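You operate a simulated robot arm through the tools that you are given. There is no shell and no other tool. Be economical: measure what you need, move in short steps, check, and stop when the job is done.

The job below is to be done with a simulated two-armed robot. You get a single attempt, and the scene is never put back.

JOB
Close the teal case, screw it tight and stick on the white label from the small grey case.
Fine: run the grey case screw right out to open that case; leave it open.

The check looks at the end state, three seconds after you hand in, the way a careful person would. Anything else that was tipped, shoved, dropped, spilled or broken makes it a failure.

ROBOT AND FRAMES
Two 6-joint arms with two-finger parallel grippers on one trunk, on a base that drives. Base frame: it is fixed to the floor where the robot stands at the start and does not move with it; the origin is under the middle of the robot, x ahead of it, y to its left, z up. Readings come in mm, rad, newtons and seconds.
The left shoulder is at the start at [-89, 177, 806], the right one opposite. With the tool pointing down near the work surface each hand reaches from about 440 to 460 mm from the robot's upright axis, wherever it stands, measured 20 degrees to its own side. Places, roughly: grey case lid [1200, 0, 900]; grey case screw [1200, -100, 900]; orange carton label [2000, -250, 250]; short white block (4x4x5 cm) [1100, 0, 900]; teal case lid [500, -100, 900]; teal case screw [500, 100, 900]; white case label [1250, 0, 750]. Payload 1.57 kg a hand.
Tool frame (each hand has its own): the origin (TCP) lies between the finger pads and is the grasp point; the fingertips stand 30 mm ahead of it; z points along the fingers, y is the line along which they close. The gripper opens to 80 mm. The fingers are 17 mm wide and 12 mm thick; the gripper's body (40 by 82 mm) begins 80 mm behind the TCP.
Orientation is that of the tool frame in the base frame, as a unit quaternion [x, y, z, w]. With the fingers straight down and closing along the base's y, the tool's x points along the base's -x, its y along +y and its z along -z.

CONTROLS
- The arms move only by the tool apply_moves. It takes "left_rows", "right_rows" or both (then of equal length, played together; a hand with none holds still); each is a list of rows, each a list of 3 entries, a list of its own where there are three numbers: the shift along the tool's x, y, z in units of 20 mm (1.0 is 20 mm), then the turn, a rotation vector about the tool's x, y, z in units of 5 degrees (1.0 is 5 degrees), then the closure, from 0 (fully open) to 1 (shut). In form: [[[x, y, z], [ax, ay, az], fingers], ...]. A call has 1 to 20 rows; each row shifts and turns the commanded pose from where the row before left it, along the tool's axes as they then stand. A call with a number of a shift or a turn outside -1 to 1 is refused whole. A row lasts 0.2 s, in which the tool goes at most 50 mm and 0.15 rad; a call with a longer step from one row to the next is refused whole, and so is a gripper value outside its range. A pose out of reach is approached as far as the arm can. The call stops where the force on the tool passes 40 N (or 10 N more than at its start, if that is more) or the arm is blocked; 0.2 s more then pass. The fingers move at their own pace (about 72 mm/s each) and stop on an object; they squeeze with about 40 N. The grip force told is the motor's: it shows also when the fingers shut on nothing. Time passes only in rows, and 0.2 s behind the last, so rows that do not move let the fingers close. It gives the time, the measured TCP pose, the force on the tool (base axes), the opening and the grip force at its end, in the units of the frame above (readings bear some noise), with the torque about the TCP (base axes, N m) and any sound that the robot's microphone picked up, and new pictures: "show" is both (left out), scene, wrist or none (wrist: the cameras of the hands that moved).
- Cameras (640 x 400 px; columns grow to the right, rows downward): "scene" is now at [44.2, -18.9, 1539]; the picture's right is [-0.22, -0.97, 0.00], its down [-0.64, 0.15, -0.76] and it looks along [0.74, -0.17, -0.65] (base axes); focal length 260 px, centre (320, 200). "left" rides on the left gripper at [72, 7, -122] in its tool frame; the picture's right is [-0.09, 1.00, 0.00], its down [-0.84, -0.08, -0.54] and it looks along [-0.54, -0.05, 0.84] (tool axes); focal length 238 px, centre (320, 200). "right" rides on the right gripper at [72, -7, -122] in its tool frame; the picture's right is [0.09, 1.00, 0.00], its down [-0.84, 0.08, -0.54] and it looks along [-0.54, 0.05, 0.84] (tool axes); focal length 238 px, centre (320, 200). There is no depth. A picture from a camera that has moved, and an enlarged one, comes with that camera's place and axes in the base frame and with its lens.
- lift_body(by): slides the trunk up (or, below 0, down) by that many mm; the arms and the scene camera ride with it, the base frame stays. It gives what a move gives, with no picture.
- drive_base(legs): drives the robot by 1 to 6 legs, each [ahead, left, turn to the left] in mm, mm and rad, along the robot's own axes; the way and the turn of a leg run together, so that a leg with both is an arc; at most 1500 mm and 3.142 rad a leg. The arms and the cameras ride along, it lands a little off, and it stops where it bumps. It gives what a move gives, and a new picture of the scene camera.
- head_to(pan, tilt): turns the head with the scene camera to pan (to the left, within 2.496 rad either way) and tilt (down, from -0.506 to 1.204), counted from straight ahead of the robot. It gives what a move gives, and a new picture of the scene camera.
- close_up(camera, box): a new picture of the part [left, top, right, bottom] of that camera's present view, enlarged. No time passes.
- close_job(): hands the job in; it is judged then, once.

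Work in short steps. Places have to be worked out from the pictures, the camera data and where the tool is seen: move nearer, look again, correct. Check each grasp and each placing, and mend what went wrong. You have 120 turns and 260 pictures in all, those below and enlarged ones among them. Open the grippers and draw the arms clear of the work before you hand the job in, unless the task says otherwise; then end with one line.

The tools are called after "Emit:" as a command line: name --argument value ..., lists and objects as JSON in quotes. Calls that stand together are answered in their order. apply_moves: Moves the arms, as the interface text tells. Its arguments: {"type":"object","properties":{"left_rows":{"type":"array","items":{"type":"array"}},"right_rows":{"type":"array","items":{"type":"array"}},"show":{"type":"string","enum":["both","scene","wrist","none"]}},"required":[]} The other tools are called the same way: lift_body (by) slides the trunk up or down; drive_base (legs) drives the base; head_to (pan, tilt) turns the head that bears the scene camera; close_up (camera, box) takes an enlarged picture of a part of a camera's view; close_job () hands the job in.

At the start:

```text
t: 0.0
left_tool_pos: [336.0, 96.2, 1208.8]
left_ee_rot: [0.0, 1.0, 0.0, 0.0]
left_wrist_force: [-0.2, -0.7, 0.9]
left_ft_torque: [0.02, -0.01, 0.01]
left_opening: 80.0
left_gripper_force: 0.1
right_tool_pos: [334.5, -243.7, 1202.7]
right_ee_rot: [-0.001, 1.0, 0.0, 0.0]
right_wrist_force: [0.1, 0.2, 0.3]
right_ft_torque: [0.0, -0.01, 0.03]
right_opening: 80.2
right_gripper_force: 0.0
trunk travel left (down, up): [-250.0, 78.0]
robot x, y, heading: [1.1, -0.0, 0.003]
head pan, tilt: [-0.225, 0.712]
```

scene: 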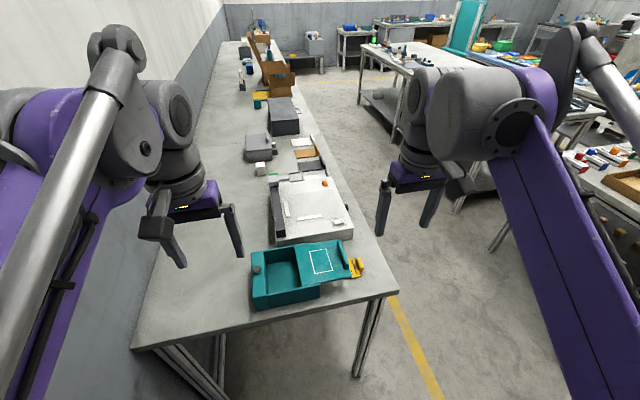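
right: 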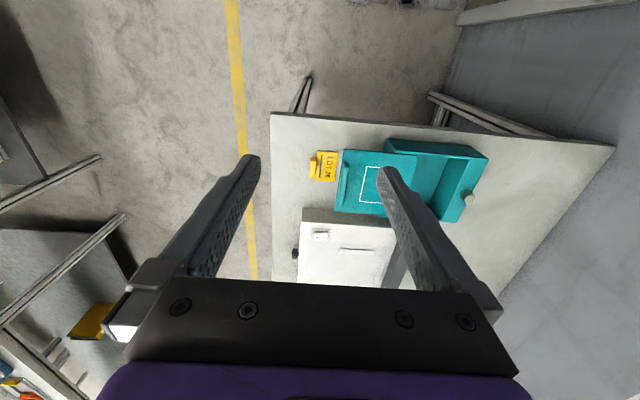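
left: 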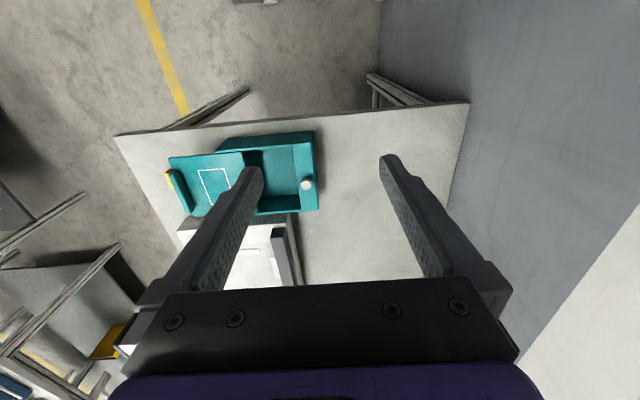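

I start with a closer look at the teal case and the objects farther along the bench.

Emit:
close_up --camera "scene" --box '[230, 220, 390, 320]'

Emit:
close_up --camera "scene" --box '[230, 90, 350, 165]'

Emit:
close_up --camera "scene" --box '[240, 130, 368, 250]'

```text
4.00 times, centred on (310, 270) of scene
camera zoom: at [44.2, -18.9, 1539.0], right [-0.22, -0.97, 0.0], down [-0.64, 0.15, -0.76], along [0.74, -0.17, -0.65], focal length 1038 px, centre (360, -80)
```

zoom: 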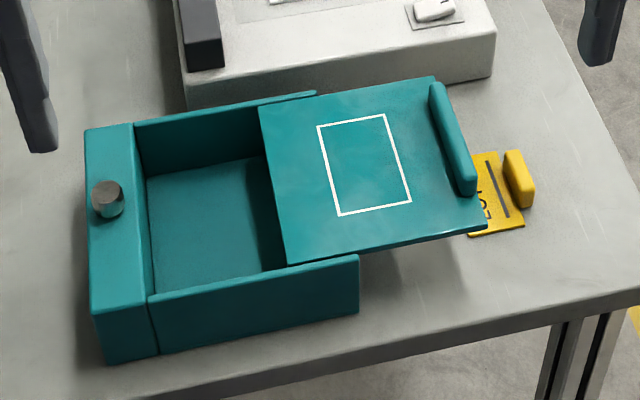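

```text
5.33 times, centred on (290, 128) of scene
camera zoom: at [44.2, -18.9, 1539.0], right [-0.22, -0.97, 0.0], down [-0.64, 0.15, -0.76], along [0.74, -0.17, -0.65], focal length 1384 px, centre (480, 587)
```

zoom: 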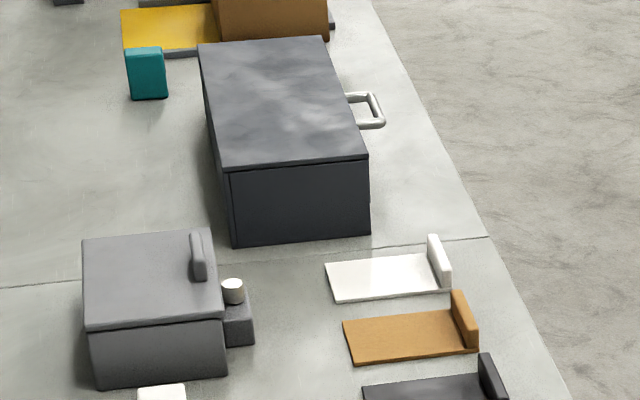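

```text
3.33 times, centred on (304, 190) of scene
camera zoom: at [44.2, -18.9, 1539.0], right [-0.22, -0.97, 0.0], down [-0.64, 0.15, -0.76], along [0.74, -0.17, -0.65], focal length 865 px, centre (373, 233)
```

zoom: 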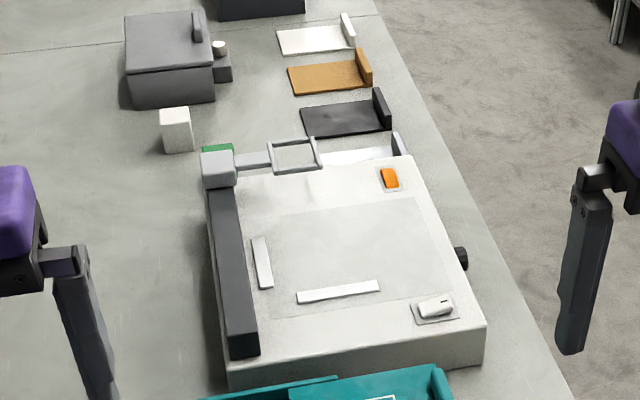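

The teal lid slides along y; the screw stands at about [485,57,938], the lid handle at about [483,-187,930], and the table is at about z 850. I bring both hands over them, still well above, to test reach and see better.

Emit:
apply_moves --left_rows '[[[-0.745, -0.195, 0.8], [0, 0, 0], 0], [[-0.745, -0.195, 0.8], [0, 0, 0], 0], [[-0.745, -0.195, 0.8], [0, 0, 0], 0], [[-0.745, -0.195, 0.8], [0, 0, 0], 0], [[-0.745, -0.195, 0.8], [0, 0, 0], 0], [[-0.745, -0.195, 0.8], [0, 0, 0], 0], [[-0.745, -0.195, 0.8], [0, 0, 0], 0], [[-0.745, -0.195, 0.8], [0, 0, 0], 0], [[-0.745, -0.195, 0.8], [0, 0, 0], 0], [[-0.745, -0.195, 0.8], [0, 0, 0], 0]]' --right_rows '[[[-0.73, -0.05, 0.8], [0, 0, 0], 1], [[-0.73, -0.05, 0.8], [0, 0, 0], 1], [[-0.73, -0.05, 0.8], [0, 0, 0], 1], [[-0.73, -0.05, 0.8], [0, 0, 0], 1], [[-0.73, -0.05, 0.8], [0, 0, 0], 1], [[-0.73, -0.05, 0.8], [0, 0, 0], 1], [[-0.73, -0.05, 0.8], [0, 0, 0], 1], [[-0.73, -0.05, 0.8], [0, 0, 0], 1], [[-0.73, -0.05, 0.8], [0, 0, 0], 1], [[-0.73, -0.05, 0.8], [0, 0, 0], 1]]'

```text
t: 2.2
left_tool_pos: [485.2, 57.5, 1048.5]
left_ee_rot: [0.0, 1.0, 0.0, 0.001]
left_wrist_force: [-0.6, 0.2, 0.0]
left_ft_torque: [-0.01, 0.02, 0.0]
left_opening: 80.0
left_gripper_force: 0.1
right_tool_pos: [481.7, -251.2, 1042.2]
right_ee_rot: [0.0, 1.0, -0.001, 0.0]
right_wrist_force: [0.2, 0.8, -0.8]
right_ft_torque: [0.01, -0.01, -0.01]
right_opening: 0.0
right_gripper_force: 21.0
trunk travel left (down, up): [-250.0, 78.0]
robot x, y, heading: [0.4, -3.3, 0.002]
head pan, tilt: [-0.225, 0.712]
camera scene: at [45.6, -19.1, 1539.0], right [-0.22, -0.97, 0.0], down [-0.64, 0.15, -0.76], along [0.74, -0.17, -0.65], focal length 260 px, centre (320, 200)
camera right: at [410.3, -258.7, 1163.4], right [-0.09, 1.0, 0.0], down [0.84, 0.08, 0.54], along [0.54, 0.05, -0.84], focal length 238 px, centre (320, 200)
camera left: at [413.7, 64.7, 1169.6], right [0.09, 1.0, 0.0], down [0.84, -0.08, 0.54], along [0.54, -0.05, -0.84], focal length 238 px, centre (320, 200)
```

scene: 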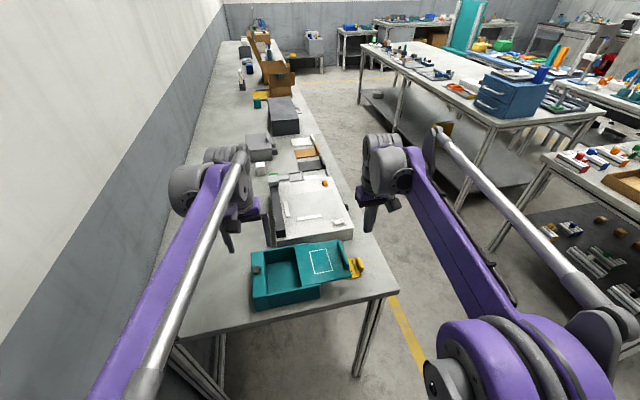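
right: 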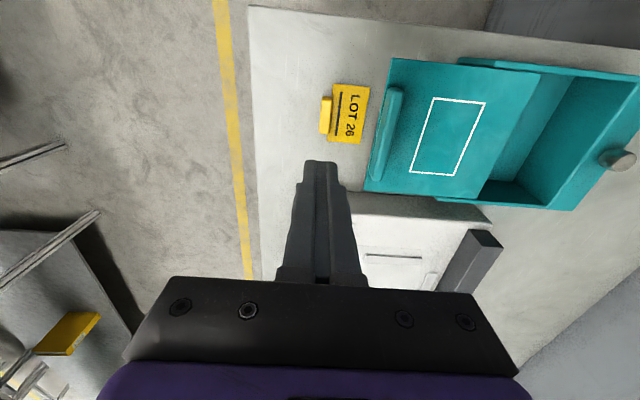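
left: 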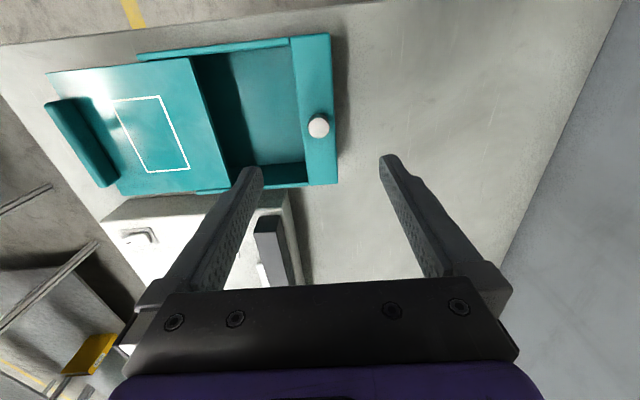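

Triangulation gives screw top [479,58,935] and handle top [478,-187,936]. I lower the closed right fingers outside the handle and push it gently along +y.

Emit:
apply_moves --right_rows '[[[0.1, 0, 0.87], [0, 0, 0], 1], [[0, 0, 0.87], [0, 0, 0], 1], [[0, 0, 0.87], [0, 0, 0], 1], [[0, 0, 0.87], [0, 0, 0], 1], [[0, 0, 0.87], [0, 0, 0], 1], [[0, 0.5, 0], [0, 0, 0], 1], [[0, 0.5, 0], [0, 0, 0], 1], [[0, 0.5, 0], [0, 0, 0], 1], [[0, 0.5, 0], [0, 0, 0], 1], [[0, 0.5, 0], [0, 0, 0], 1], [[0, 0.5, 0], [0, 0, 0], 1], [[0, 0.5, 0], [0, 0, 0], 1]]'

```text
t: 4.8
left_tool_pos: [486.8, 56.3, 1048.1]
left_ee_rot: [0.0, 1.0, 0.0, 0.0]
left_wrist_force: [0.1, -0.1, -0.6]
left_ft_torque: [-0.01, 0.0, 0.05]
left_opening: 79.9
left_gripper_force: 0.0
right_tool_pos: [477.1, -184.1, 956.3]
right_ee_rot: [0.0, 1.0, 0.0, 0.0]
right_wrist_force: [-0.1, -0.7, -1.1]
right_ft_torque: [0.02, -0.01, -0.02]
right_opening: 0.0
right_gripper_force: 21.3
trunk travel left (down, up): [-250.0, 78.0]
robot x, y, heading: [-2.4, 1.9, 0.001]
head pan, tilt: [-0.225, 0.712]
camera scene: at [44.2, -18.8, 1539.0], right [-0.22, -0.97, 0.0], down [-0.64, 0.15, -0.76], along [0.74, -0.17, -0.65], focal length 260 px, centre (320, 200)
camera right: at [407.2, -190.7, 1078.3], right [-0.09, 1.0, 0.0], down [0.84, 0.08, 0.54], along [0.54, 0.05, -0.84], focal length 238 px, centre (320, 200)
```

scene: 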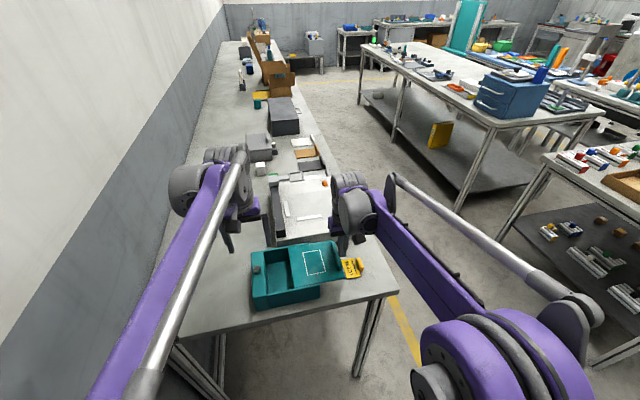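
right: 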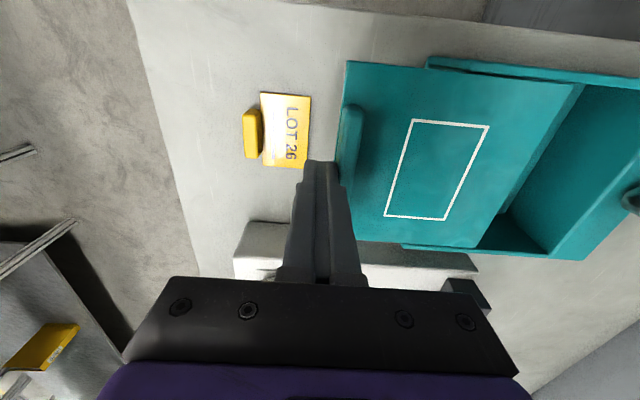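

The lid follows with almost no force. I push on, slower at the end, expecting a stop near TCP y ≈ -105.

Emit:
apply_moves --right_rows '[[[0, 0.5, 0], [0, 0, 0], 1], [[0, 0.5, 0], [0, 0, 0], 1], [[0, 0.5, 0], [0, 0, 0], 1], [[0, 0.5, 0], [0, 0, 0], 1], [[0, 0.5, 0], [0, 0, 0], 1], [[0, 0.5, 0], [0, 0, 0], 1], [[0, 0.3, 0], [0, 0, 0], 1], [[0, 0.2, 0], [0, 0, 0], 1], [[0, 0.2, 0], [0, 0, 0], 1], [[0, 0.2, 0], [0, 0, 0], 1], [[0, 0.2, 0], [0, 0, 0], 1], [[0, 0.2, 0], [0, 0, 0], 1], [[0, 0.2, 0], [0, 0, 0], 1], [[0, 0.2, 0], [0, 0, 0], 1], [[0, 0.2, 0], [0, 0, 0], 1]]'

```text
t: 7.3
left_tool_pos: [486.2, 57.0, 1049.7]
left_ee_rot: [0.002, 1.0, 0.0, 0.0]
left_wrist_force: [-0.2, 1.0, -0.4]
left_ft_torque: [0.0, -0.01, -0.01]
left_opening: 80.2
left_gripper_force: 0.0
right_tool_pos: [479.1, -110.4, 955.8]
right_ee_rot: [0.004, 1.0, -0.007, 0.0]
right_wrist_force: [-1.0, -20.0, -1.1]
right_ft_torque: [-0.28, 0.0, 0.18]
right_opening: 0.0
right_gripper_force: 21.4
trunk travel left (down, up): [-250.0, 78.0]
robot x, y, heading: [-1.5, -1.4, -0.009]
head pan, tilt: [-0.225, 0.712]
stopped in row 12 (right hand): the force on the tool passed its limit at 42 N (the readings are from after the stop); the commanded pose is now the measured one
camera scene: at [44.0, -20.3, 1539.0], right [-0.23, -0.97, 0.0], down [-0.64, 0.15, -0.76], along [0.74, -0.17, -0.65], focal length 260 px, centre (320, 200)
camera right: at [406.7, -114.8, 1078.2], right [-0.08, 1.0, -0.02], down [0.84, 0.08, 0.54], along [0.54, 0.03, -0.84], focal length 238 px, centre (320, 200)
```

scene: 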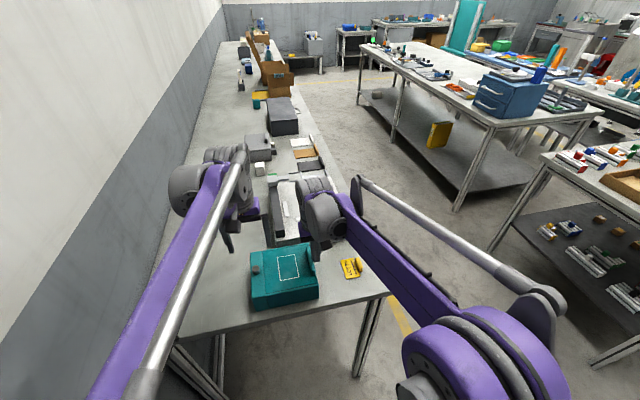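
right: 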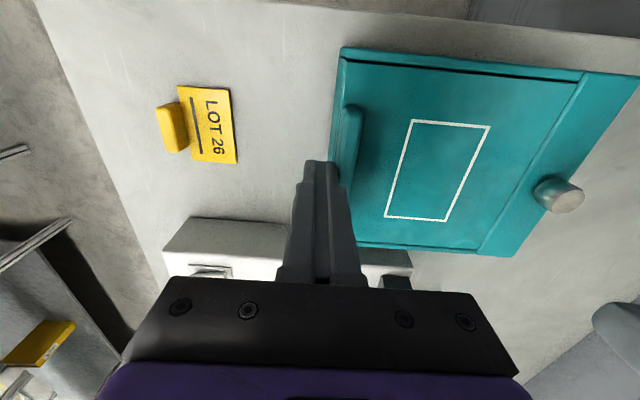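

The lid is shut (left edge against the screw block, case unmoved). I draw the right hand out and up, and turn the left wrist back 100° above the screw for range before tightening.

Emit:
apply_moves --left_rows '[[[0.35, 0.05, 0.5], [0, 0, 0], 0], [[0, 0, 0.5], [0, 0, -1], 0], [[0, 0, 0.5], [0, 0, -1], 0], [[0, 0, 0.5], [0, 0, -1], 0], [[0, 0, 0], [0, 0, -1], 0], [[0, 0, 0], [0, 0, -1], 0], [[0, 0, 0], [0, 0, -1], 0], [[0, 0, 0], [0, 0, -1], 0], [[0, 0, 0], [0, 0, -1], 0], [[0, 0, 0], [0, 0, -1], 0], [[0, 0, 0], [0, 0, -1], 0], [[0, 0, 0], [0, 0, -1], 0], [[0, 0, 0], [0, 0, -1], 0], [[0, 0, 0], [0, 0, -1], 0], [[0, 0, 0], [0, 0, -1], 0], [[0, 0, 0], [0, 0, -1], 0], [[0, 0, 0], [0, 0, -1], 0], [[0, 0, 0], [0, 0, -1], 0], [[0, 0, 0], [0, 0, -1], 0], [[0, 0, 0], [0, 0, -1], 0]]' --right_rows '[[[0, -0.5, 0], [0, 0, 0], 1], [[0, -0.5, 0], [0, 0, 0], 1], [[0, -0.5, -0.8], [0, 0, 0], 1], [[0, -0.8, -0.9], [0, 0, 0], 1], [[0, -0.8, -0.9], [0, 0, 0], 1], [[0, -0.8, -0.9], [0, 0, 0], 1], [[0, -0.8, -0.9], [0, 0, 0], 1], [[0, -0.8, -0.9], [0, 0, 0], 1], [[0, -0.8, -0.9], [0, 0, 0], 1], [[0, -0.8, -0.9], [0, 0, 0], 1], [[0, 0, 0], [0, 0, 0], 1], [[0, 0, 0], [0, 0, 0], 1], [[0, 0, 0], [0, 0, 0], 1], [[0, 0, 0], [0, 0, 0], 1], [[0, 0, 0], [0, 0, 0], 1], [[0, 0, 0], [0, 0, 0], 1], [[0, 0, 0], [0, 0, 0], 1], [[0, 0, 0], [0, 0, 0], 1], [[0, 0, 0], [0, 0, 0], 1], [[0, 0, 0], [0, 0, 0], 1]]'

```text
t: 11.5
left_tool_pos: [479.6, 57.5, 1008.8]
left_ee_rot: [0.737, -0.675, 0.0, 0.0]
left_wrist_force: [0.4, -0.1, -1.1]
left_ft_torque: [0.02, -0.03, -0.02]
left_opening: 80.1
left_gripper_force: 0.0
right_tool_pos: [477.7, -247.5, 1098.6]
right_ee_rot: [0.003, 1.0, -0.005, 0.0]
right_wrist_force: [0.3, -0.1, -0.7]
right_ft_torque: [-0.03, 0.0, 0.0]
right_opening: 0.4
right_gripper_force: 21.6
trunk travel left (down, up): [-250.0, 78.0]
robot x, y, heading: [1.8, 1.0, 0.0]
head pan, tilt: [-0.225, 0.712]
camera scene: at [44.1, -19.6, 1539.0], right [-0.22, -0.97, 0.0], down [-0.64, 0.15, -0.76], along [0.74, -0.17, -0.65], focal length 260 px, centre (320, 200)
camera right: at [406.0, -252.3, 1221.3], right [-0.09, 1.0, -0.01], down [0.84, 0.08, 0.54], along [0.54, 0.04, -0.84], focal length 238 px, centre (320, 200)
camera left: at [476.9, -14.1, 1130.6], right [-1.0, 0.0, 0.0], down [0.0, 0.84, 0.54], along [0.0, 0.54, -0.84], focal length 238 px, centre (320, 200)
```

scene: 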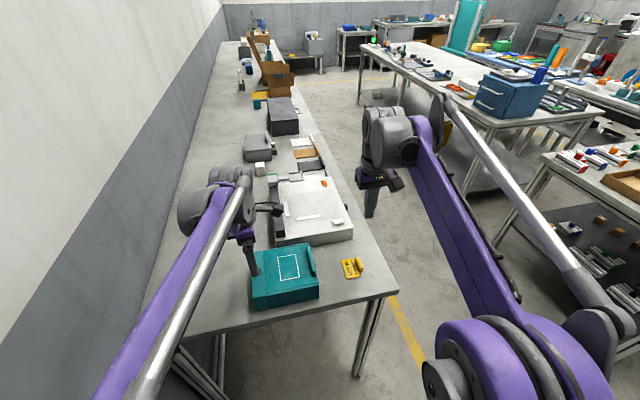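
right: 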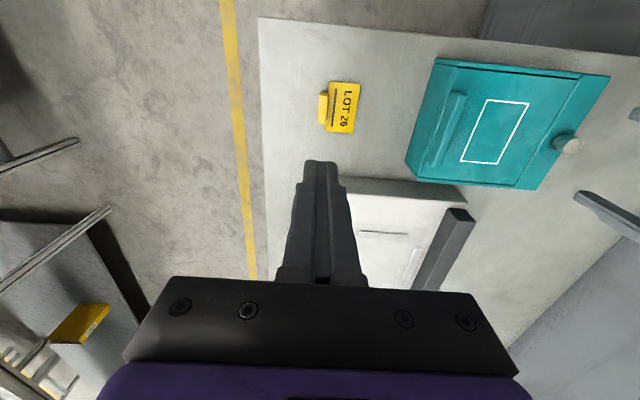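
left: 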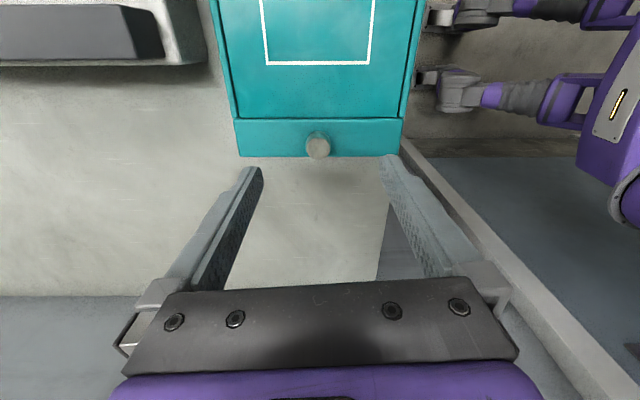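

The screw is centred between the open fingers at about [478.5,57,935]. I go down to TCP z ≈ 954, grip the knob and begin turning clockwise (tool +z).

Emit:
apply_moves --left_rows '[[[0, 0, 0.9], [0, 0, 0], 0.3], [[0, 0, 0.9], [0, 0, 0], 0.3], [[0, 0, 0.9], [0, 0, 0], 0.3], [[0, 0, 0], [0, 0, 0], 1], [[0, 0, 0], [0, 0, 0], 1], [[0, 0, 0], [0, 0, 0], 1], [[0, 0, 0], [0, 0, 1], 1], [[0, 0, 0], [0, 0, 1], 1], [[0, 0, 0], [0, 0, 1], 1], [[0, 0, 0], [0, 0, 1], 1], [[0, 0, 0], [0, 0, 1], 1], [[0, 0, 0], [0, 0, 1], 1]]'

Emit:
close_up --camera "left" --box '[220, 80, 420, 205]'

```text
t: 14.1
left_tool_pos: [480.2, 56.3, 955.0]
left_ee_rot: [-0.536, 0.844, -0.001, 0.0]
left_wrist_force: [20.1, -2.3, 24.5]
left_ft_torque: [-0.15, -0.35, 0.02]
left_opening: 20.2
left_gripper_force: 33.5
right_tool_pos: [478.8, -246.9, 1099.2]
right_ee_rot: [0.003, 1.0, -0.005, 0.0]
right_wrist_force: [-0.4, 0.4, 0.1]
right_ft_torque: [0.02, -0.04, -0.02]
right_opening: 0.0
right_gripper_force: 21.7
trunk travel left (down, up): [-250.0, 78.0]
robot x, y, heading: [0.7, -0.1, 0.0]
head pan, tilt: [-0.225, 0.712]
camera scene: at [45.4, -20.1, 1539.1], right [-0.22, -0.97, 0.0], down [-0.64, 0.15, -0.76], along [0.74, -0.17, -0.65], focal length 260 px, centre (320, 200)
camera left: at [442.0, -4.7, 1076.2], right [-0.86, 0.51, 0.0], down [0.43, 0.72, 0.54], along [0.28, 0.47, -0.84], focal length 238 px, centre (320, 200)
```

scene: 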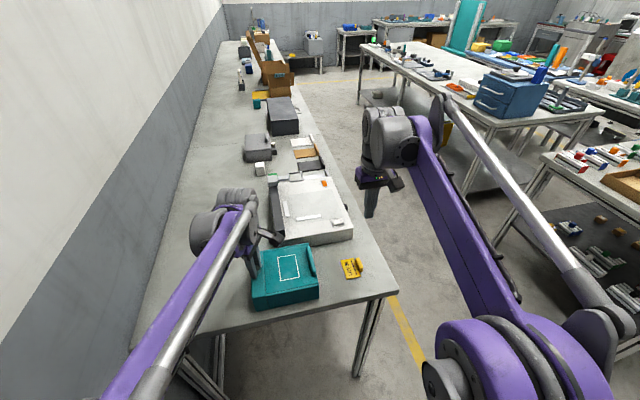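
left: 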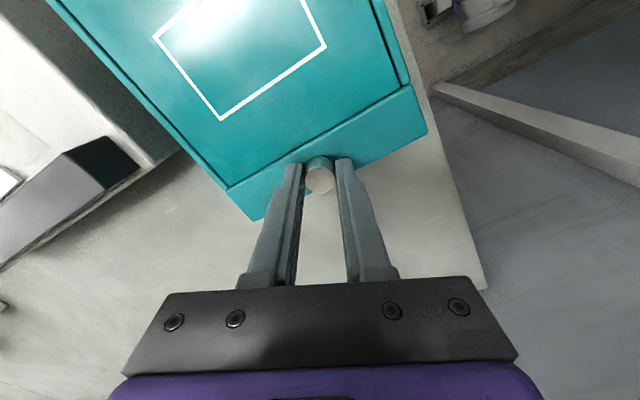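

```text
3.20 times, centred on (320, 142) of left
camera zoom: at [442.0, -4.7, 1076.2], right [-0.86, 0.51, 0.0], down [0.43, 0.72, 0.54], along [0.28, 0.47, -0.84], focal length 763 px, centre (320, 384)
```

zoom: 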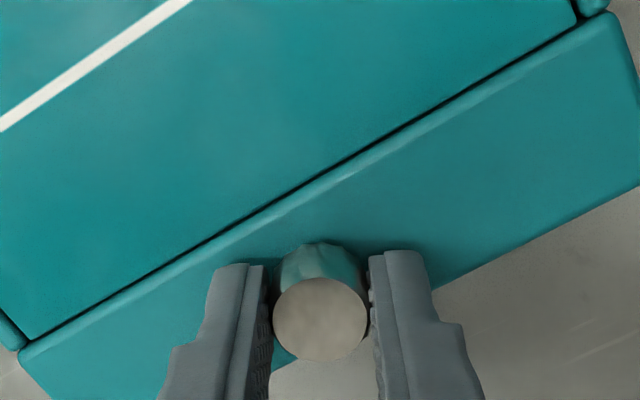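

The knob (20 mm) is gripped and turned 30°, but I read +24 N in z and +20 N in x. I turn another step and check how the forces change.

Emit:
apply_moves --left_rows '[[[0, 0, 0], [0, 0, 1], 1], [[0, 0, 0], [0, 0, 1], 1]]' --show "none"

```text
t: 14.7
left_tool_pos: [480.5, 54.8, 954.4]
left_ee_rot: [-0.461, 0.888, -0.001, 0.001]
left_wrist_force: [24.6, -3.7, 24.2]
left_ft_torque: [-0.03, -0.46, -0.03]
left_opening: 20.2
left_gripper_force: 33.5
right_tool_pos: [478.9, -246.8, 1098.8]
right_ee_rot: [0.003, 1.0, -0.004, -0.001]
right_wrist_force: [-0.1, 0.6, 0.0]
right_ft_torque: [-0.01, 0.0, 0.03]
right_opening: 0.0
right_gripper_force: 21.1
trunk travel left (down, up): [-250.0, 78.0]
robot x, y, heading: [0.7, -2.2, -0.003]
head pan, tilt: [-0.225, 0.712]
```

The forces are steady, so I want to know whether the knob rises or sinks. I look at it from the side with the right camera before turning more.

Emit:
close_up --camera "right" --box '[520, 100, 640, 175]'

Emit:
apply_moves --left_rows '[[[0, 0, 0], [0, 0, 1], 1], [[0, 0, 0], [0, 0, 1], 1], [[0, 0, 0], [0, 0, 1], 1], [[0, 0, 0], [0, 0, 1], 1], [[0, 0, 0], [0, 0, 1], 1], [[0, 0, 0], [0, 0, 1], 1], [[0, 0, 0], [0, 0, 1], 1], [[0, 0, 0], [0, 0, 1], 1], [[0, 0, 0], [0, 0, 1], 1], [[0, 0, 0], [0, 0, 1], 1], [[0, 0, 0], [0, 0, 1], 1], [[0, 0, 0], [0, 0, 1], 1]]' --show "wrist"

Emit:
close_up --camera "right" --box '[520, 100, 640, 175]'

Emit:
close_up --camera "left" --box '[220, 80, 420, 205]'

```text
5.33 times, centred on (580, 138) of right
camera zoom: at [407.4, -253.0, 1220.8], right [-0.09, 1.0, -0.01], down [0.84, 0.08, 0.54], along [0.54, 0.04, -0.84], focal length 1271 px, centre (-1067, 533)
```

zoom: 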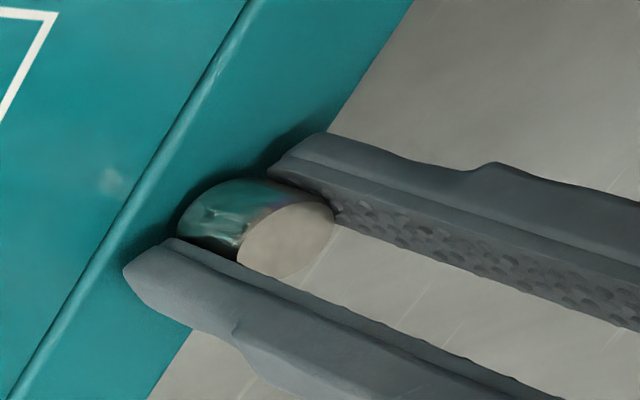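

```text
t: 17.3
left_tool_pos: [479.4, 56.4, 953.1]
left_ee_rot: [0.045, 0.999, 0.0, 0.0]
left_wrist_force: [11.2, -1.8, -5.5]
left_ft_torque: [-0.15, -0.98, 0.0]
left_opening: 20.1
left_gripper_force: 33.9
right_tool_pos: [479.7, -246.0, 1098.5]
right_ee_rot: [0.002, 1.0, -0.005, -0.001]
right_wrist_force: [0.7, -0.5, 0.0]
right_ft_torque: [0.04, 0.03, 0.05]
right_opening: 0.0
right_gripper_force: 21.1
trunk travel left (down, up): [-250.0, 78.0]
robot x, y, heading: [1.0, -1.0, -0.005]
head pan, tilt: [-0.225, 0.712]
camera left: at [407.4, 70.5, 1075.2], right [0.18, 0.98, 0.0], down [0.83, -0.15, 0.54], along [0.53, -0.1, -0.84], focal length 238 px, centre (320, 200)
```

left: 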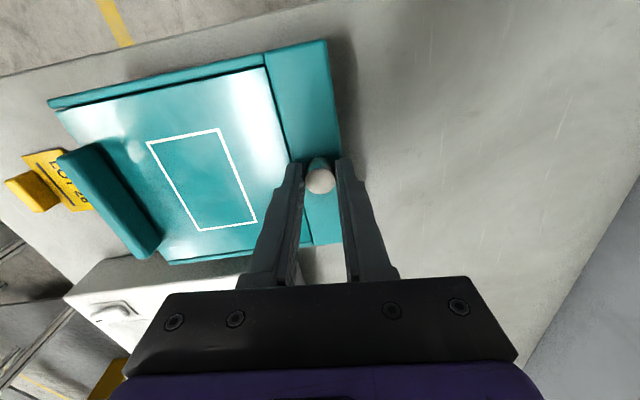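

```text
5.33 times, centred on (580, 138) of right
camera zoom: at [407.5, -252.5, 1220.7], right [-0.09, 1.0, -0.01], down [0.84, 0.08, 0.54], along [0.54, 0.04, -0.84], focal length 1271 px, centre (-1067, 533)
```

zoom: 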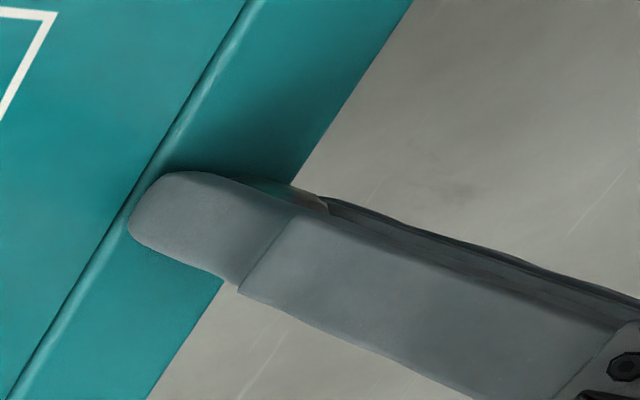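

```text
3.20 times, centred on (320, 142) of left
camera zoom: at [407.4, 70.5, 1075.2], right [0.18, 0.98, 0.0], down [0.83, -0.15, 0.54], along [0.53, -0.1, -0.84], focal length 763 px, centre (320, 384)
```

zoom: 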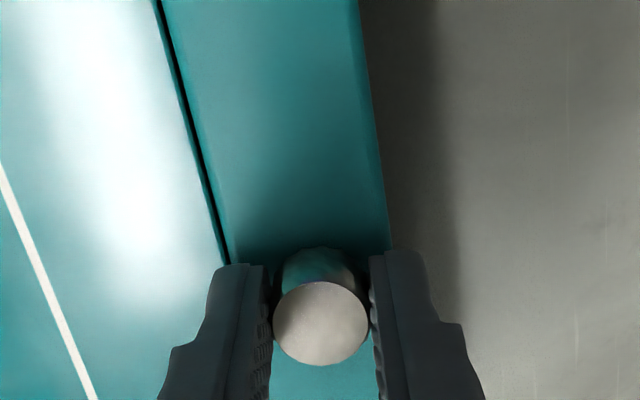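

The z force swung to -5 N and the tool sank about 1.5 mm: clockwise drives the screw down, as it should. I continue 100° following slightly downward.

Emit:
apply_moves --left_rows '[[[0, 0, 0.005], [0, 0, 1], 1], [[0, 0, 0.005], [0, 0, 1], 1], [[0, 0, 0.005], [0, 0, 1], 1], [[0, 0, 0.005], [0, 0, 1], 1], [[0, 0, 0.005], [0, 0, 1], 1], [[0, 0, 0.005], [0, 0, 1], 1], [[0, 0, 0.005], [0, 0, 1], 1], [[0, 0, 0.005], [0, 0, 1], 1], [[0, 0, 0.005], [0, 0, 1], 1], [[0, 0, 0.005], [0, 0, 1], 1], [[0, 0, 0.005], [0, 0, 1], 1], [[0, 0, 0.005], [0, 0, 1], 1], [[0, 0, 0.005], [0, 0, 1], 1], [[0, 0, 0.005], [0, 0, 1], 1], [[0, 0, 0.005], [0, 0, 1], 1], [[0, 0, 0.005], [0, 0, 1], 1], [[0, 0, 0.005], [0, 0, 1], 1], [[0, 0, 0.005], [0, 0, 1], 1], [[0, 0, 0.005], [0, 0, 1], 1], [[0, 0, 0.005], [0, 0, 1], 1]]' --show "wrist"

```text
t: 21.5
left_tool_pos: [479.7, 57.3, 953.8]
left_ee_rot: [0.795, 0.607, 0.0, 0.001]
left_wrist_force: [22.6, 3.6, 24.6]
left_ft_torque: [0.07, -0.46, 0.07]
left_opening: 20.0
left_gripper_force: 34.3
right_tool_pos: [478.4, -246.6, 1099.5]
right_ee_rot: [0.003, 1.0, -0.005, 0.001]
right_wrist_force: [-0.9, -0.2, -0.1]
right_ft_torque: [0.01, 0.0, -0.01]
right_opening: 0.3
right_gripper_force: 21.6
trunk travel left (down, up): [-250.0, 78.0]
robot x, y, heading: [-0.5, 2.3, -0.003]
head pan, tilt: [-0.225, 0.712]
camera left: at [503.8, 125.5, 1073.8], right [0.94, -0.35, 0.0], down [-0.29, -0.79, 0.54], along [-0.19, -0.51, -0.84], focal length 238 px, centre (320, 200)
```

left: 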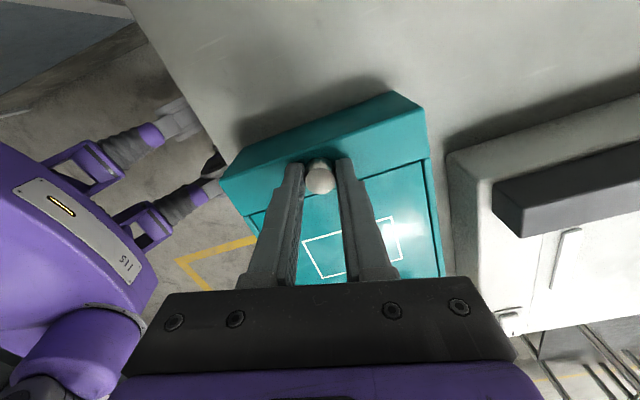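

It turned freely; z force is +24 N again so I was feeding too much. I continue clockwise without feed to find the wrist's limit or the tight point.

Emit:
apply_moves --left_rows '[[[0, 0, 0], [0, 0, 1], 1], [[0, 0, 0], [0, 0, 1], 1], [[0, 0, 0], [0, 0, 1], 1], [[0, 0, 0], [0, 0, 1], 1], [[0, 0, 0], [0, 0, 1], 1], [[0, 0, 0], [0, 0, 1], 1], [[0, 0, 0], [0, 0, 1], 1], [[0, 0, 0], [0, 0, 1], 1], [[0, 0, 0], [0, 0, 1], 1], [[0, 0, 0], [0, 0, 1], 1], [[0, 0, 0], [0, 0, 1], 1], [[0, 0, 0], [0, 0, 1], 1], [[0, 0, 0], [0, 0, 1], 1], [[0, 0, 0], [0, 0, 1], 1], [[0, 0, 0], [0, 0, 1], 1], [[0, 0, 0], [0, 0, 1], 1], [[0, 0, 0], [0, 0, 1], 1], [[0, 0, 0], [0, 0, 1], 1], [[0, 0, 0], [0, 0, 1], 1], [[0, 0, 0], [0, 0, 1], 1]]' --show "wrist"

Emit:
close_up --camera "right" --box '[520, 100, 640, 175]'

```text
t: 25.1
left_tool_pos: [478.0, 56.0, 952.8]
left_ee_rot: [0.998, -0.064, 0.002, -0.017]
left_wrist_force: [4.7, 17.1, -7.4]
left_ft_torque: [-0.48, -0.33, 0.04]
left_opening: 20.6
left_gripper_force: 34.3
left hand out of reach, approached as far as the arm can: row 17
right_tool_pos: [479.2, -244.2, 1098.1]
right_ee_rot: [0.001, 1.0, -0.006, 0.0]
right_wrist_force: [-0.8, -0.6, -0.3]
right_ft_torque: [0.07, -0.06, -0.01]
right_opening: 0.0
right_gripper_force: 21.3
trunk travel left (down, up): [-250.0, 78.0]
robot x, y, heading: [-0.3, -2.7, 0.005]
head pan, tilt: [-0.225, 0.712]
stopped in row 17 (left hand): the force on the tool passed its limit at 66 N (the readings are from after the stop); the commanded pose is now the measured one
camera left: at [546.0, 37.0, 1074.0], right [-0.22, -0.98, -0.03], down [-0.82, 0.17, 0.54], along [-0.52, 0.15, -0.84], focal length 238 px, centre (320, 200)
```

left: 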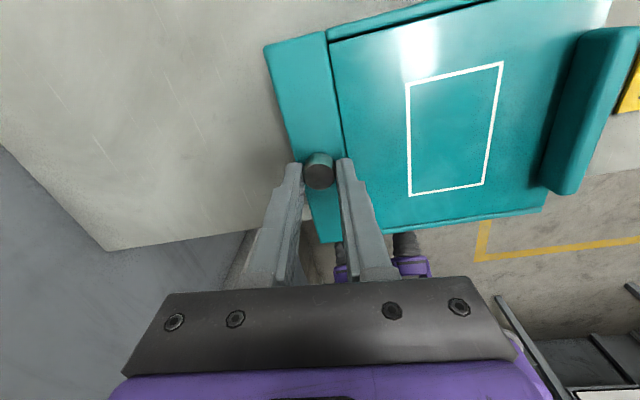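

```text
5.33 times, centred on (580, 138) of right
camera zoom: at [407.5, -250.6, 1220.9], right [-0.09, 1.0, -0.01], down [0.84, 0.08, 0.54], along [0.54, 0.04, -0.84], focal length 1271 px, centre (-1067, 533)
```

zoom: 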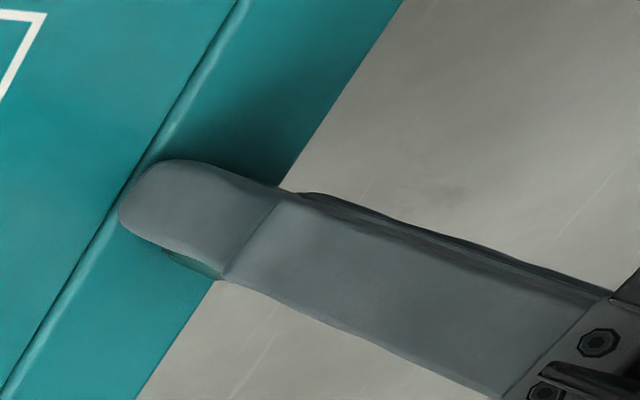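

The wrist reached its end at about +185°, so 280° have been turned. I release, lift a few mm, and look at the knob's remaining height.

Emit:
apply_moves --left_rows '[[[0, 0, 0], [0, 0, 0], 0.4], [[0, 0, 0], [0, 0, 0], 0.4], [[0, 0, -0.5], [0, 0, -1], 0.4], [[0, 0, 0], [0, 0, -1], 0.4], [[0, 0, 0], [0, 0, -1], 0.4], [[0, 0, 0], [0, 0, -1], 0.4], [[0, 0, 0], [0, 0, -1], 0.4], [[0, 0, 0], [0, 0, -1], 0.4], [[0, 0, 0], [0, 0, -1], 0.4], [[0, 0, 0], [0, 0, -1], 0.4], [[0, 0, 0], [0, 0, -1], 0.4], [[0, 0, 0], [0, 0, -1], 0.4], [[0, 0, 0], [0, 0, -1], 0.4], [[0, 0, 0], [0, 0, -1], 0.4], [[0, 0, 0], [0, 0, -1], 0.4], [[0, 0, 0], [0, 0, -1], 0.4], [[0, 0, 0], [0, 0, -1], 0.4], [[0, 0, 0], [0, 0, -1], 0.4], [[0, 0, 0], [0, 0, -1], 0.4], [[0, 0, 0], [0, 0, -1], 0.4]]' --show "none"

Emit:
close_up --camera "right" --box '[520, 100, 640, 175]'

Emit:
close_up --camera "left" --box '[220, 80, 420, 205]'

```text
t: 29.3
left_tool_pos: [475.2, 53.3, 964.3]
left_ee_rot: [0.751, 0.66, 0.012, -0.01]
left_wrist_force: [1.0, -0.3, -0.2]
left_ft_torque: [0.01, -0.02, 0.0]
left_opening: 47.7
left_gripper_force: 0.0
right_tool_pos: [478.5, -243.9, 1099.3]
right_ee_rot: [0.001, 1.0, -0.006, 0.0]
right_wrist_force: [-0.2, 0.2, 0.2]
right_ft_torque: [0.01, -0.02, 0.0]
right_opening: 0.0
right_gripper_force: 21.3
trunk travel left (down, up): [-250.0, 78.0]
robot x, y, heading: [-1.2, -0.4, 0.006]
head pan, tilt: [-0.225, 0.712]
```

```text
5.33 times, centred on (580, 138) of right
camera zoom: at [406.8, -250.9, 1221.3], right [-0.09, 1.0, -0.01], down [0.84, 0.08, 0.54], along [0.54, 0.04, -0.84], focal length 1271 px, centre (-1067, 533)
```

zoom: 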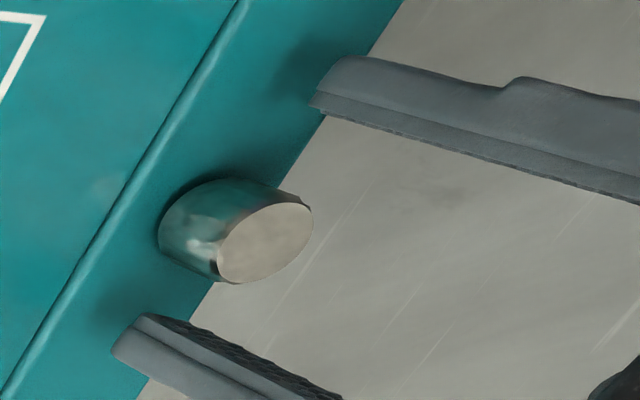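

```text
3.20 times, centred on (320, 142) of left
camera zoom: at [490.2, 120.1, 1086.7], right [0.98, -0.22, 0.0], down [-0.19, -0.84, 0.52], along [-0.12, -0.5, -0.86], focal length 763 px, centre (320, 384)
```

zoom: 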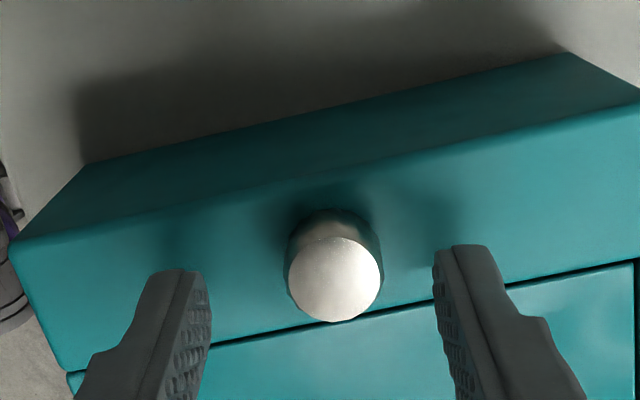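

The knob still sits about 14 mm proud and shows no tight stop yet. The tool is tilted ~1.8° after the limit; I correct that and the centring, and keep unwinding the open hand.

Emit:
apply_moves --left_rows '[[[0.2, 0.15, 0], [0, -0.36, 0], 0.4], [[0, 0, 0], [0, 0, -1], 0.4], [[0, 0, 0], [0, 0, -1], 0.4], [[0, 0, 0], [0, 0, -1], 0.4], [[0, 0, 0], [0, 0, -1], 0.4], [[0, 0, 0], [0, 0, -1], 0.4], [[0, 0, 0], [0, 0, -1], 0.4], [[0, 0, 0], [0, 0, -1], 0.4], [[0, 0, 0], [0, 0, -1], 0.4], [[0, 0, 0], [0, 0, -1], 0.4], [[0, 0, 0], [0, 0, -1], 0.4], [[0, 0, 0], [0, 0, -1], 0.4], [[0, 0, 0], [0, 0, -1], 0.4], [[0, 0, 0], [0, 0, -1], 0.4], [[0, 0, 0], [0, 0, -1], 0.4], [[0, 0, 0], [0, 0, -1], 0.4], [[0, 0, 0], [0, 0, -1], 0.4], [[0, 0, 0], [0, 0, -1], 0.4], [[0, 0, 0], [0, 0, -1], 0.4], [[0, 0, 0], [0, 0, -1], 0.4]]' --show "none"

Emit:
apply_moves --left_rows '[[[0, 0, 0], [0, 0, -1], 0.4], [[0, 0, 0], [0, 0, -1], 0.4], [[0, 0, 0], [0, 0, -1], 0.4], [[0, 0, 0], [0, 0, -1], 0.4], [[0, 0, 0], [0, 0, -1], 0.4], [[0, 0, 0], [0, 0, -1], 0.4], [[0, 0, 0], [0, 0, -1], 0.4], [[0, 0, 0], [0, 0, -1], 0.4], [[0, 0, 0], [0, 0, -1], 0.4], [[0, 0, 0], [0, 0, -1], 0.4], [[0, 0, 0], [0, 0, -1], 0.4], [[0, 0, 0], [0, 0, -1], 0.4], [[0, 0, 0], [0, 0, -1], 0.4], [[0, 0, 0], [0, 0, -1], 0.4], [[0, 0, 0], [0, 0, -1], 0.4], [[0, 0, 0], [0, 0, -1], 0.4], [[0, 0, 0], [0, 0, -1], 0.4], [[0, 0, 0], [0, 0, -1], 0.4], [[0, 0, 0], [0, 0, -1], 0.4], [[0, 0, 0], [0, 0, -1], 0.4]]' --show "none"

Emit:
apply_moves --left_rows '[[[0, 0, 0], [0, 0, -1], 0.4], [[0, 0, 0], [0, 0, -1], 0.4], [[0, 0, 0], [0, 0, -1], 0.4], [[0, 0, 0], [0, 0, -1], 0.4], [[0, 0, 0], [0, 0, -1], 0.4], [[0, 0, 0], [0, 0, -1], 0.4], [[0, 0, 0], [0, 0, -1], 0.4], [[0, 0, 0], [0, 0, -1], 0.4], [[0, 0, 0], [0, 0, -1], 0.4], [[0, 0, 0], [0, 0, -1], 0.4], [[0, 0, 0], [0, 0, -1], 0.4], [[0, 0, 0], [0, 0, -1], 0.4]]' --show "wrist"

```text
t: 33.5
left_tool_pos: [480.6, 57.0, 962.7]
left_ee_rot: [0.021, 1.0, -0.001, 0.0]
left_wrist_force: [0.3, -0.1, -0.4]
left_ft_torque: [-0.01, 0.01, 0.03]
left_opening: 48.2
left_gripper_force: 0.1
right_tool_pos: [479.3, -245.6, 1100.9]
right_ee_rot: [0.0, 1.0, -0.005, 0.0]
right_wrist_force: [0.3, 0.0, 0.0]
right_ft_torque: [-0.04, 0.01, 0.04]
right_opening: 0.0
right_gripper_force: 20.9
trunk travel left (down, up): [-250.0, 78.0]
robot x, y, heading: [-4.1, 0.4, 0.003]
head pan, tilt: [-0.225, 0.712]
```

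```text
t: 37.7
left_tool_pos: [481.0, 55.6, 964.1]
left_ee_rot: [0.752, -0.659, 0.0, 0.0]
left_wrist_force: [-0.1, -0.3, -0.2]
left_ft_torque: [0.01, -0.01, -0.01]
left_opening: 48.0
left_gripper_force: 0.1
right_tool_pos: [478.3, -245.5, 1099.2]
right_ee_rot: [0.001, 1.0, -0.006, 0.001]
right_wrist_force: [0.4, -0.7, -0.2]
right_ft_torque: [0.02, -0.06, 0.0]
right_opening: 0.1
right_gripper_force: 21.5
trunk travel left (down, up): [-250.0, 78.0]
robot x, y, heading: [5.2, 2.0, 0.001]
head pan, tilt: [-0.225, 0.712]
```

```text
t: 40.3
left_tool_pos: [479.9, 56.5, 964.2]
left_ee_rot: [0.981, -0.195, 0.0, 0.0]
left_wrist_force: [-0.4, 0.2, -0.2]
left_ft_torque: [0.0, 0.03, 0.03]
left_opening: 48.0
left_gripper_force: 0.0
right_tool_pos: [477.1, -244.4, 1099.3]
right_ee_rot: [0.001, 1.0, -0.005, 0.001]
right_wrist_force: [0.3, 0.4, 0.1]
right_ft_torque: [-0.02, 0.02, -0.03]
right_opening: 0.0
right_gripper_force: 21.5
trunk travel left (down, up): [-250.0, 78.0]
robot x, y, heading: [3.4, -0.1, 0.001]
head pan, tilt: [-0.225, 0.712]
camera left: at [542.5, 23.6, 1085.5], right [-0.47, -0.89, 0.0], down [-0.74, 0.39, 0.54], along [-0.48, 0.25, -0.84], focal length 238 px, centre (320, 200)
```

left: 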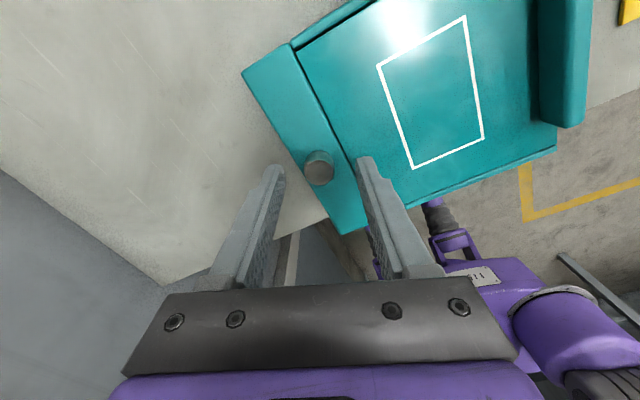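

Now at -157°, with the knob centred at [480,56.7]. I go down 10 mm, grip and turn clockwise through the wrist's range, watching force and torque.

Emit:
apply_moves --left_rows '[[[0, 0, 0.52], [0, 0, 0], 0.4], [[0, 0, 0], [0, 0, 0], 1], [[0, 0, 0], [0, 0, 0], 1], [[0, 0, 0], [0, 0, 0], 1], [[0, 0, 0], [0, 0, 1], 1], [[0, 0, 0], [0, 0, 1], 1], [[0, 0, 0], [0, 0, 1], 1], [[0, 0, 0], [0, 0, 1], 1], [[0, 0, 0], [0, 0, 1], 1], [[0, 0, 0], [0, 0, 1], 1], [[0, 0, 0], [0, 0, 1], 1], [[0, 0, 0], [0, 0, 1], 1], [[0, 0, 0], [0, 0, 1], 1], [[0, 0, 0], [0, 0, 1], 1], [[0, 0, 0], [0, 0, 1], 1], [[0, 0, 0], [0, 0, 1], 1], [[0, 0, 0], [0, 0, 1], 1], [[0, 0, 0], [0, 0, 1], 1], [[0, 0, 0], [0, 0, 1], 1], [[0, 0, 0], [0, 0, 1], 1]]' --show "none"

Emit:
apply_moves --left_rows '[[[0, 0, 0], [0, 0, 1], 1], [[0, 0, 0], [0, 0, 1], 1], [[0, 0, 0], [0, 0, 1], 1], [[0, 0, 0], [0, 0, 1], 1], [[0, 0, 0], [0, 0, 1], 1], [[0, 0, 0], [0, 0, 1], 1], [[0, 0, 0], [0, 0, 1], 1], [[0, 0, 0], [0, 0, 1], 1], [[0, 0, 0], [0, 0, 1], 1], [[0, 0, 0], [0, 0, 1], 1], [[0, 0, 0], [0, 0, 1], 1], [[0, 0, 0], [0, 0, 1], 1], [[0, 0, 0], [0, 0, 1], 1], [[0, 0, 0], [0, 0, 1], 1], [[0, 0, 0], [0, 0, 1], 1], [[0, 0, 0], [0, 0, 1], 1], [[0, 0, 0], [0, 0, 1], 1], [[0, 0, 0], [0, 0, 1], 1], [[0, 0, 0], [0, 0, 1], 1], [[0, 0, 0], [0, 0, 1], 1]]' --show "none"

```text
t: 44.5
left_tool_pos: [480.2, 55.3, 953.9]
left_ee_rot: [-0.625, 0.781, -0.001, 0.0]
left_wrist_force: [1.4, 0.6, -4.4]
left_ft_torque: [-0.02, 0.01, 0.08]
left_opening: 20.3
left_gripper_force: 33.7
right_tool_pos: [479.6, -245.7, 1098.9]
right_ee_rot: [0.001, 1.0, -0.005, 0.0]
right_wrist_force: [0.8, -0.8, -0.3]
right_ft_torque: [0.0, 0.02, 0.0]
right_opening: 0.0
right_gripper_force: 22.0
trunk travel left (down, up): [-250.0, 78.0]
robot x, y, heading: [0.7, 0.0, -0.003]
head pan, tilt: [-0.225, 0.712]
```

```text
t: 48.7
left_tool_pos: [479.4, 56.7, 952.3]
left_ee_rot: [0.195, 0.981, -0.001, 0.001]
left_wrist_force: [-0.7, 7.3, -0.8]
left_ft_torque: [0.25, -0.14, 0.34]
left_opening: 20.2
left_gripper_force: 34.1
right_tool_pos: [478.5, -243.8, 1100.8]
right_ee_rot: [0.001, 1.0, -0.006, 0.0]
right_wrist_force: [-0.1, 0.2, 0.1]
right_ft_torque: [0.02, 0.01, -0.01]
right_opening: 0.0
right_gripper_force: 21.2
trunk travel left (down, up): [-250.0, 78.0]
robot x, y, heading: [-0.9, 2.7, -0.001]
head pan, tilt: [-0.225, 0.712]
```

Torque about z has risen to 0.34 N·m, which suggests it's tightening. I turn a bit more and look.

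Emit:
apply_moves --left_rows '[[[0, 0, 0], [0, 0, 1], 1], [[0, 0, 0], [0, 0, 1], 1], [[0, 0, 0], [0, 0, 1], 1], [[0, 0, 0], [0, 0, 1], 1], [[0, 0, 0], [0, 0, 1], 1], [[0, 0, 0], [0, 0, 1], 1]]' --show "none"

Emit:
close_up --camera "left" --box '[160, 40, 480, 240]'

```text
t: 50.1
left_tool_pos: [480.8, 57.2, 952.2]
left_ee_rot: [0.444, 0.896, -0.001, 0.001]
left_wrist_force: [3.7, 8.9, -5.0]
left_ft_torque: [0.22, -0.18, 0.33]
left_opening: 20.5
left_gripper_force: 34.2
right_tool_pos: [479.8, -243.6, 1100.2]
right_ee_rot: [0.001, 1.0, -0.005, 0.0]
right_wrist_force: [0.8, 0.0, 0.5]
right_ft_torque: [-0.01, -0.01, -0.04]
right_opening: 0.0
right_gripper_force: 21.2
trunk travel left (down, up): [-250.0, 78.0]
robot x, y, heading: [-0.9, -3.0, -0.0]
head pan, tilt: [-0.225, 0.712]
```

```text
2.00 times, centred on (320, 140) of left
camera zoom: at [440.4, 118.8, 1074.1], right [0.85, 0.53, 0.0], down [0.45, -0.71, 0.54], along [0.29, -0.46, -0.84], focal length 477 px, centre (320, 320)
```

zoom: 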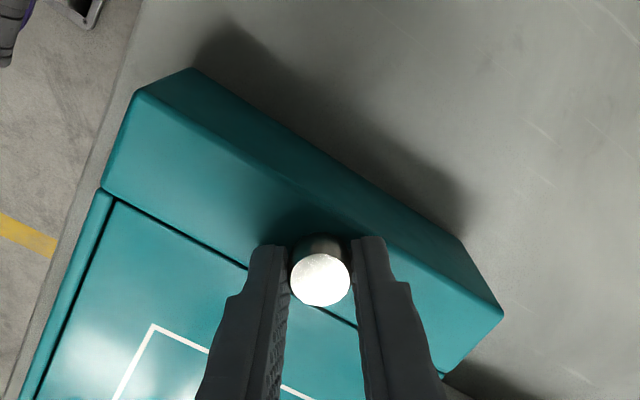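

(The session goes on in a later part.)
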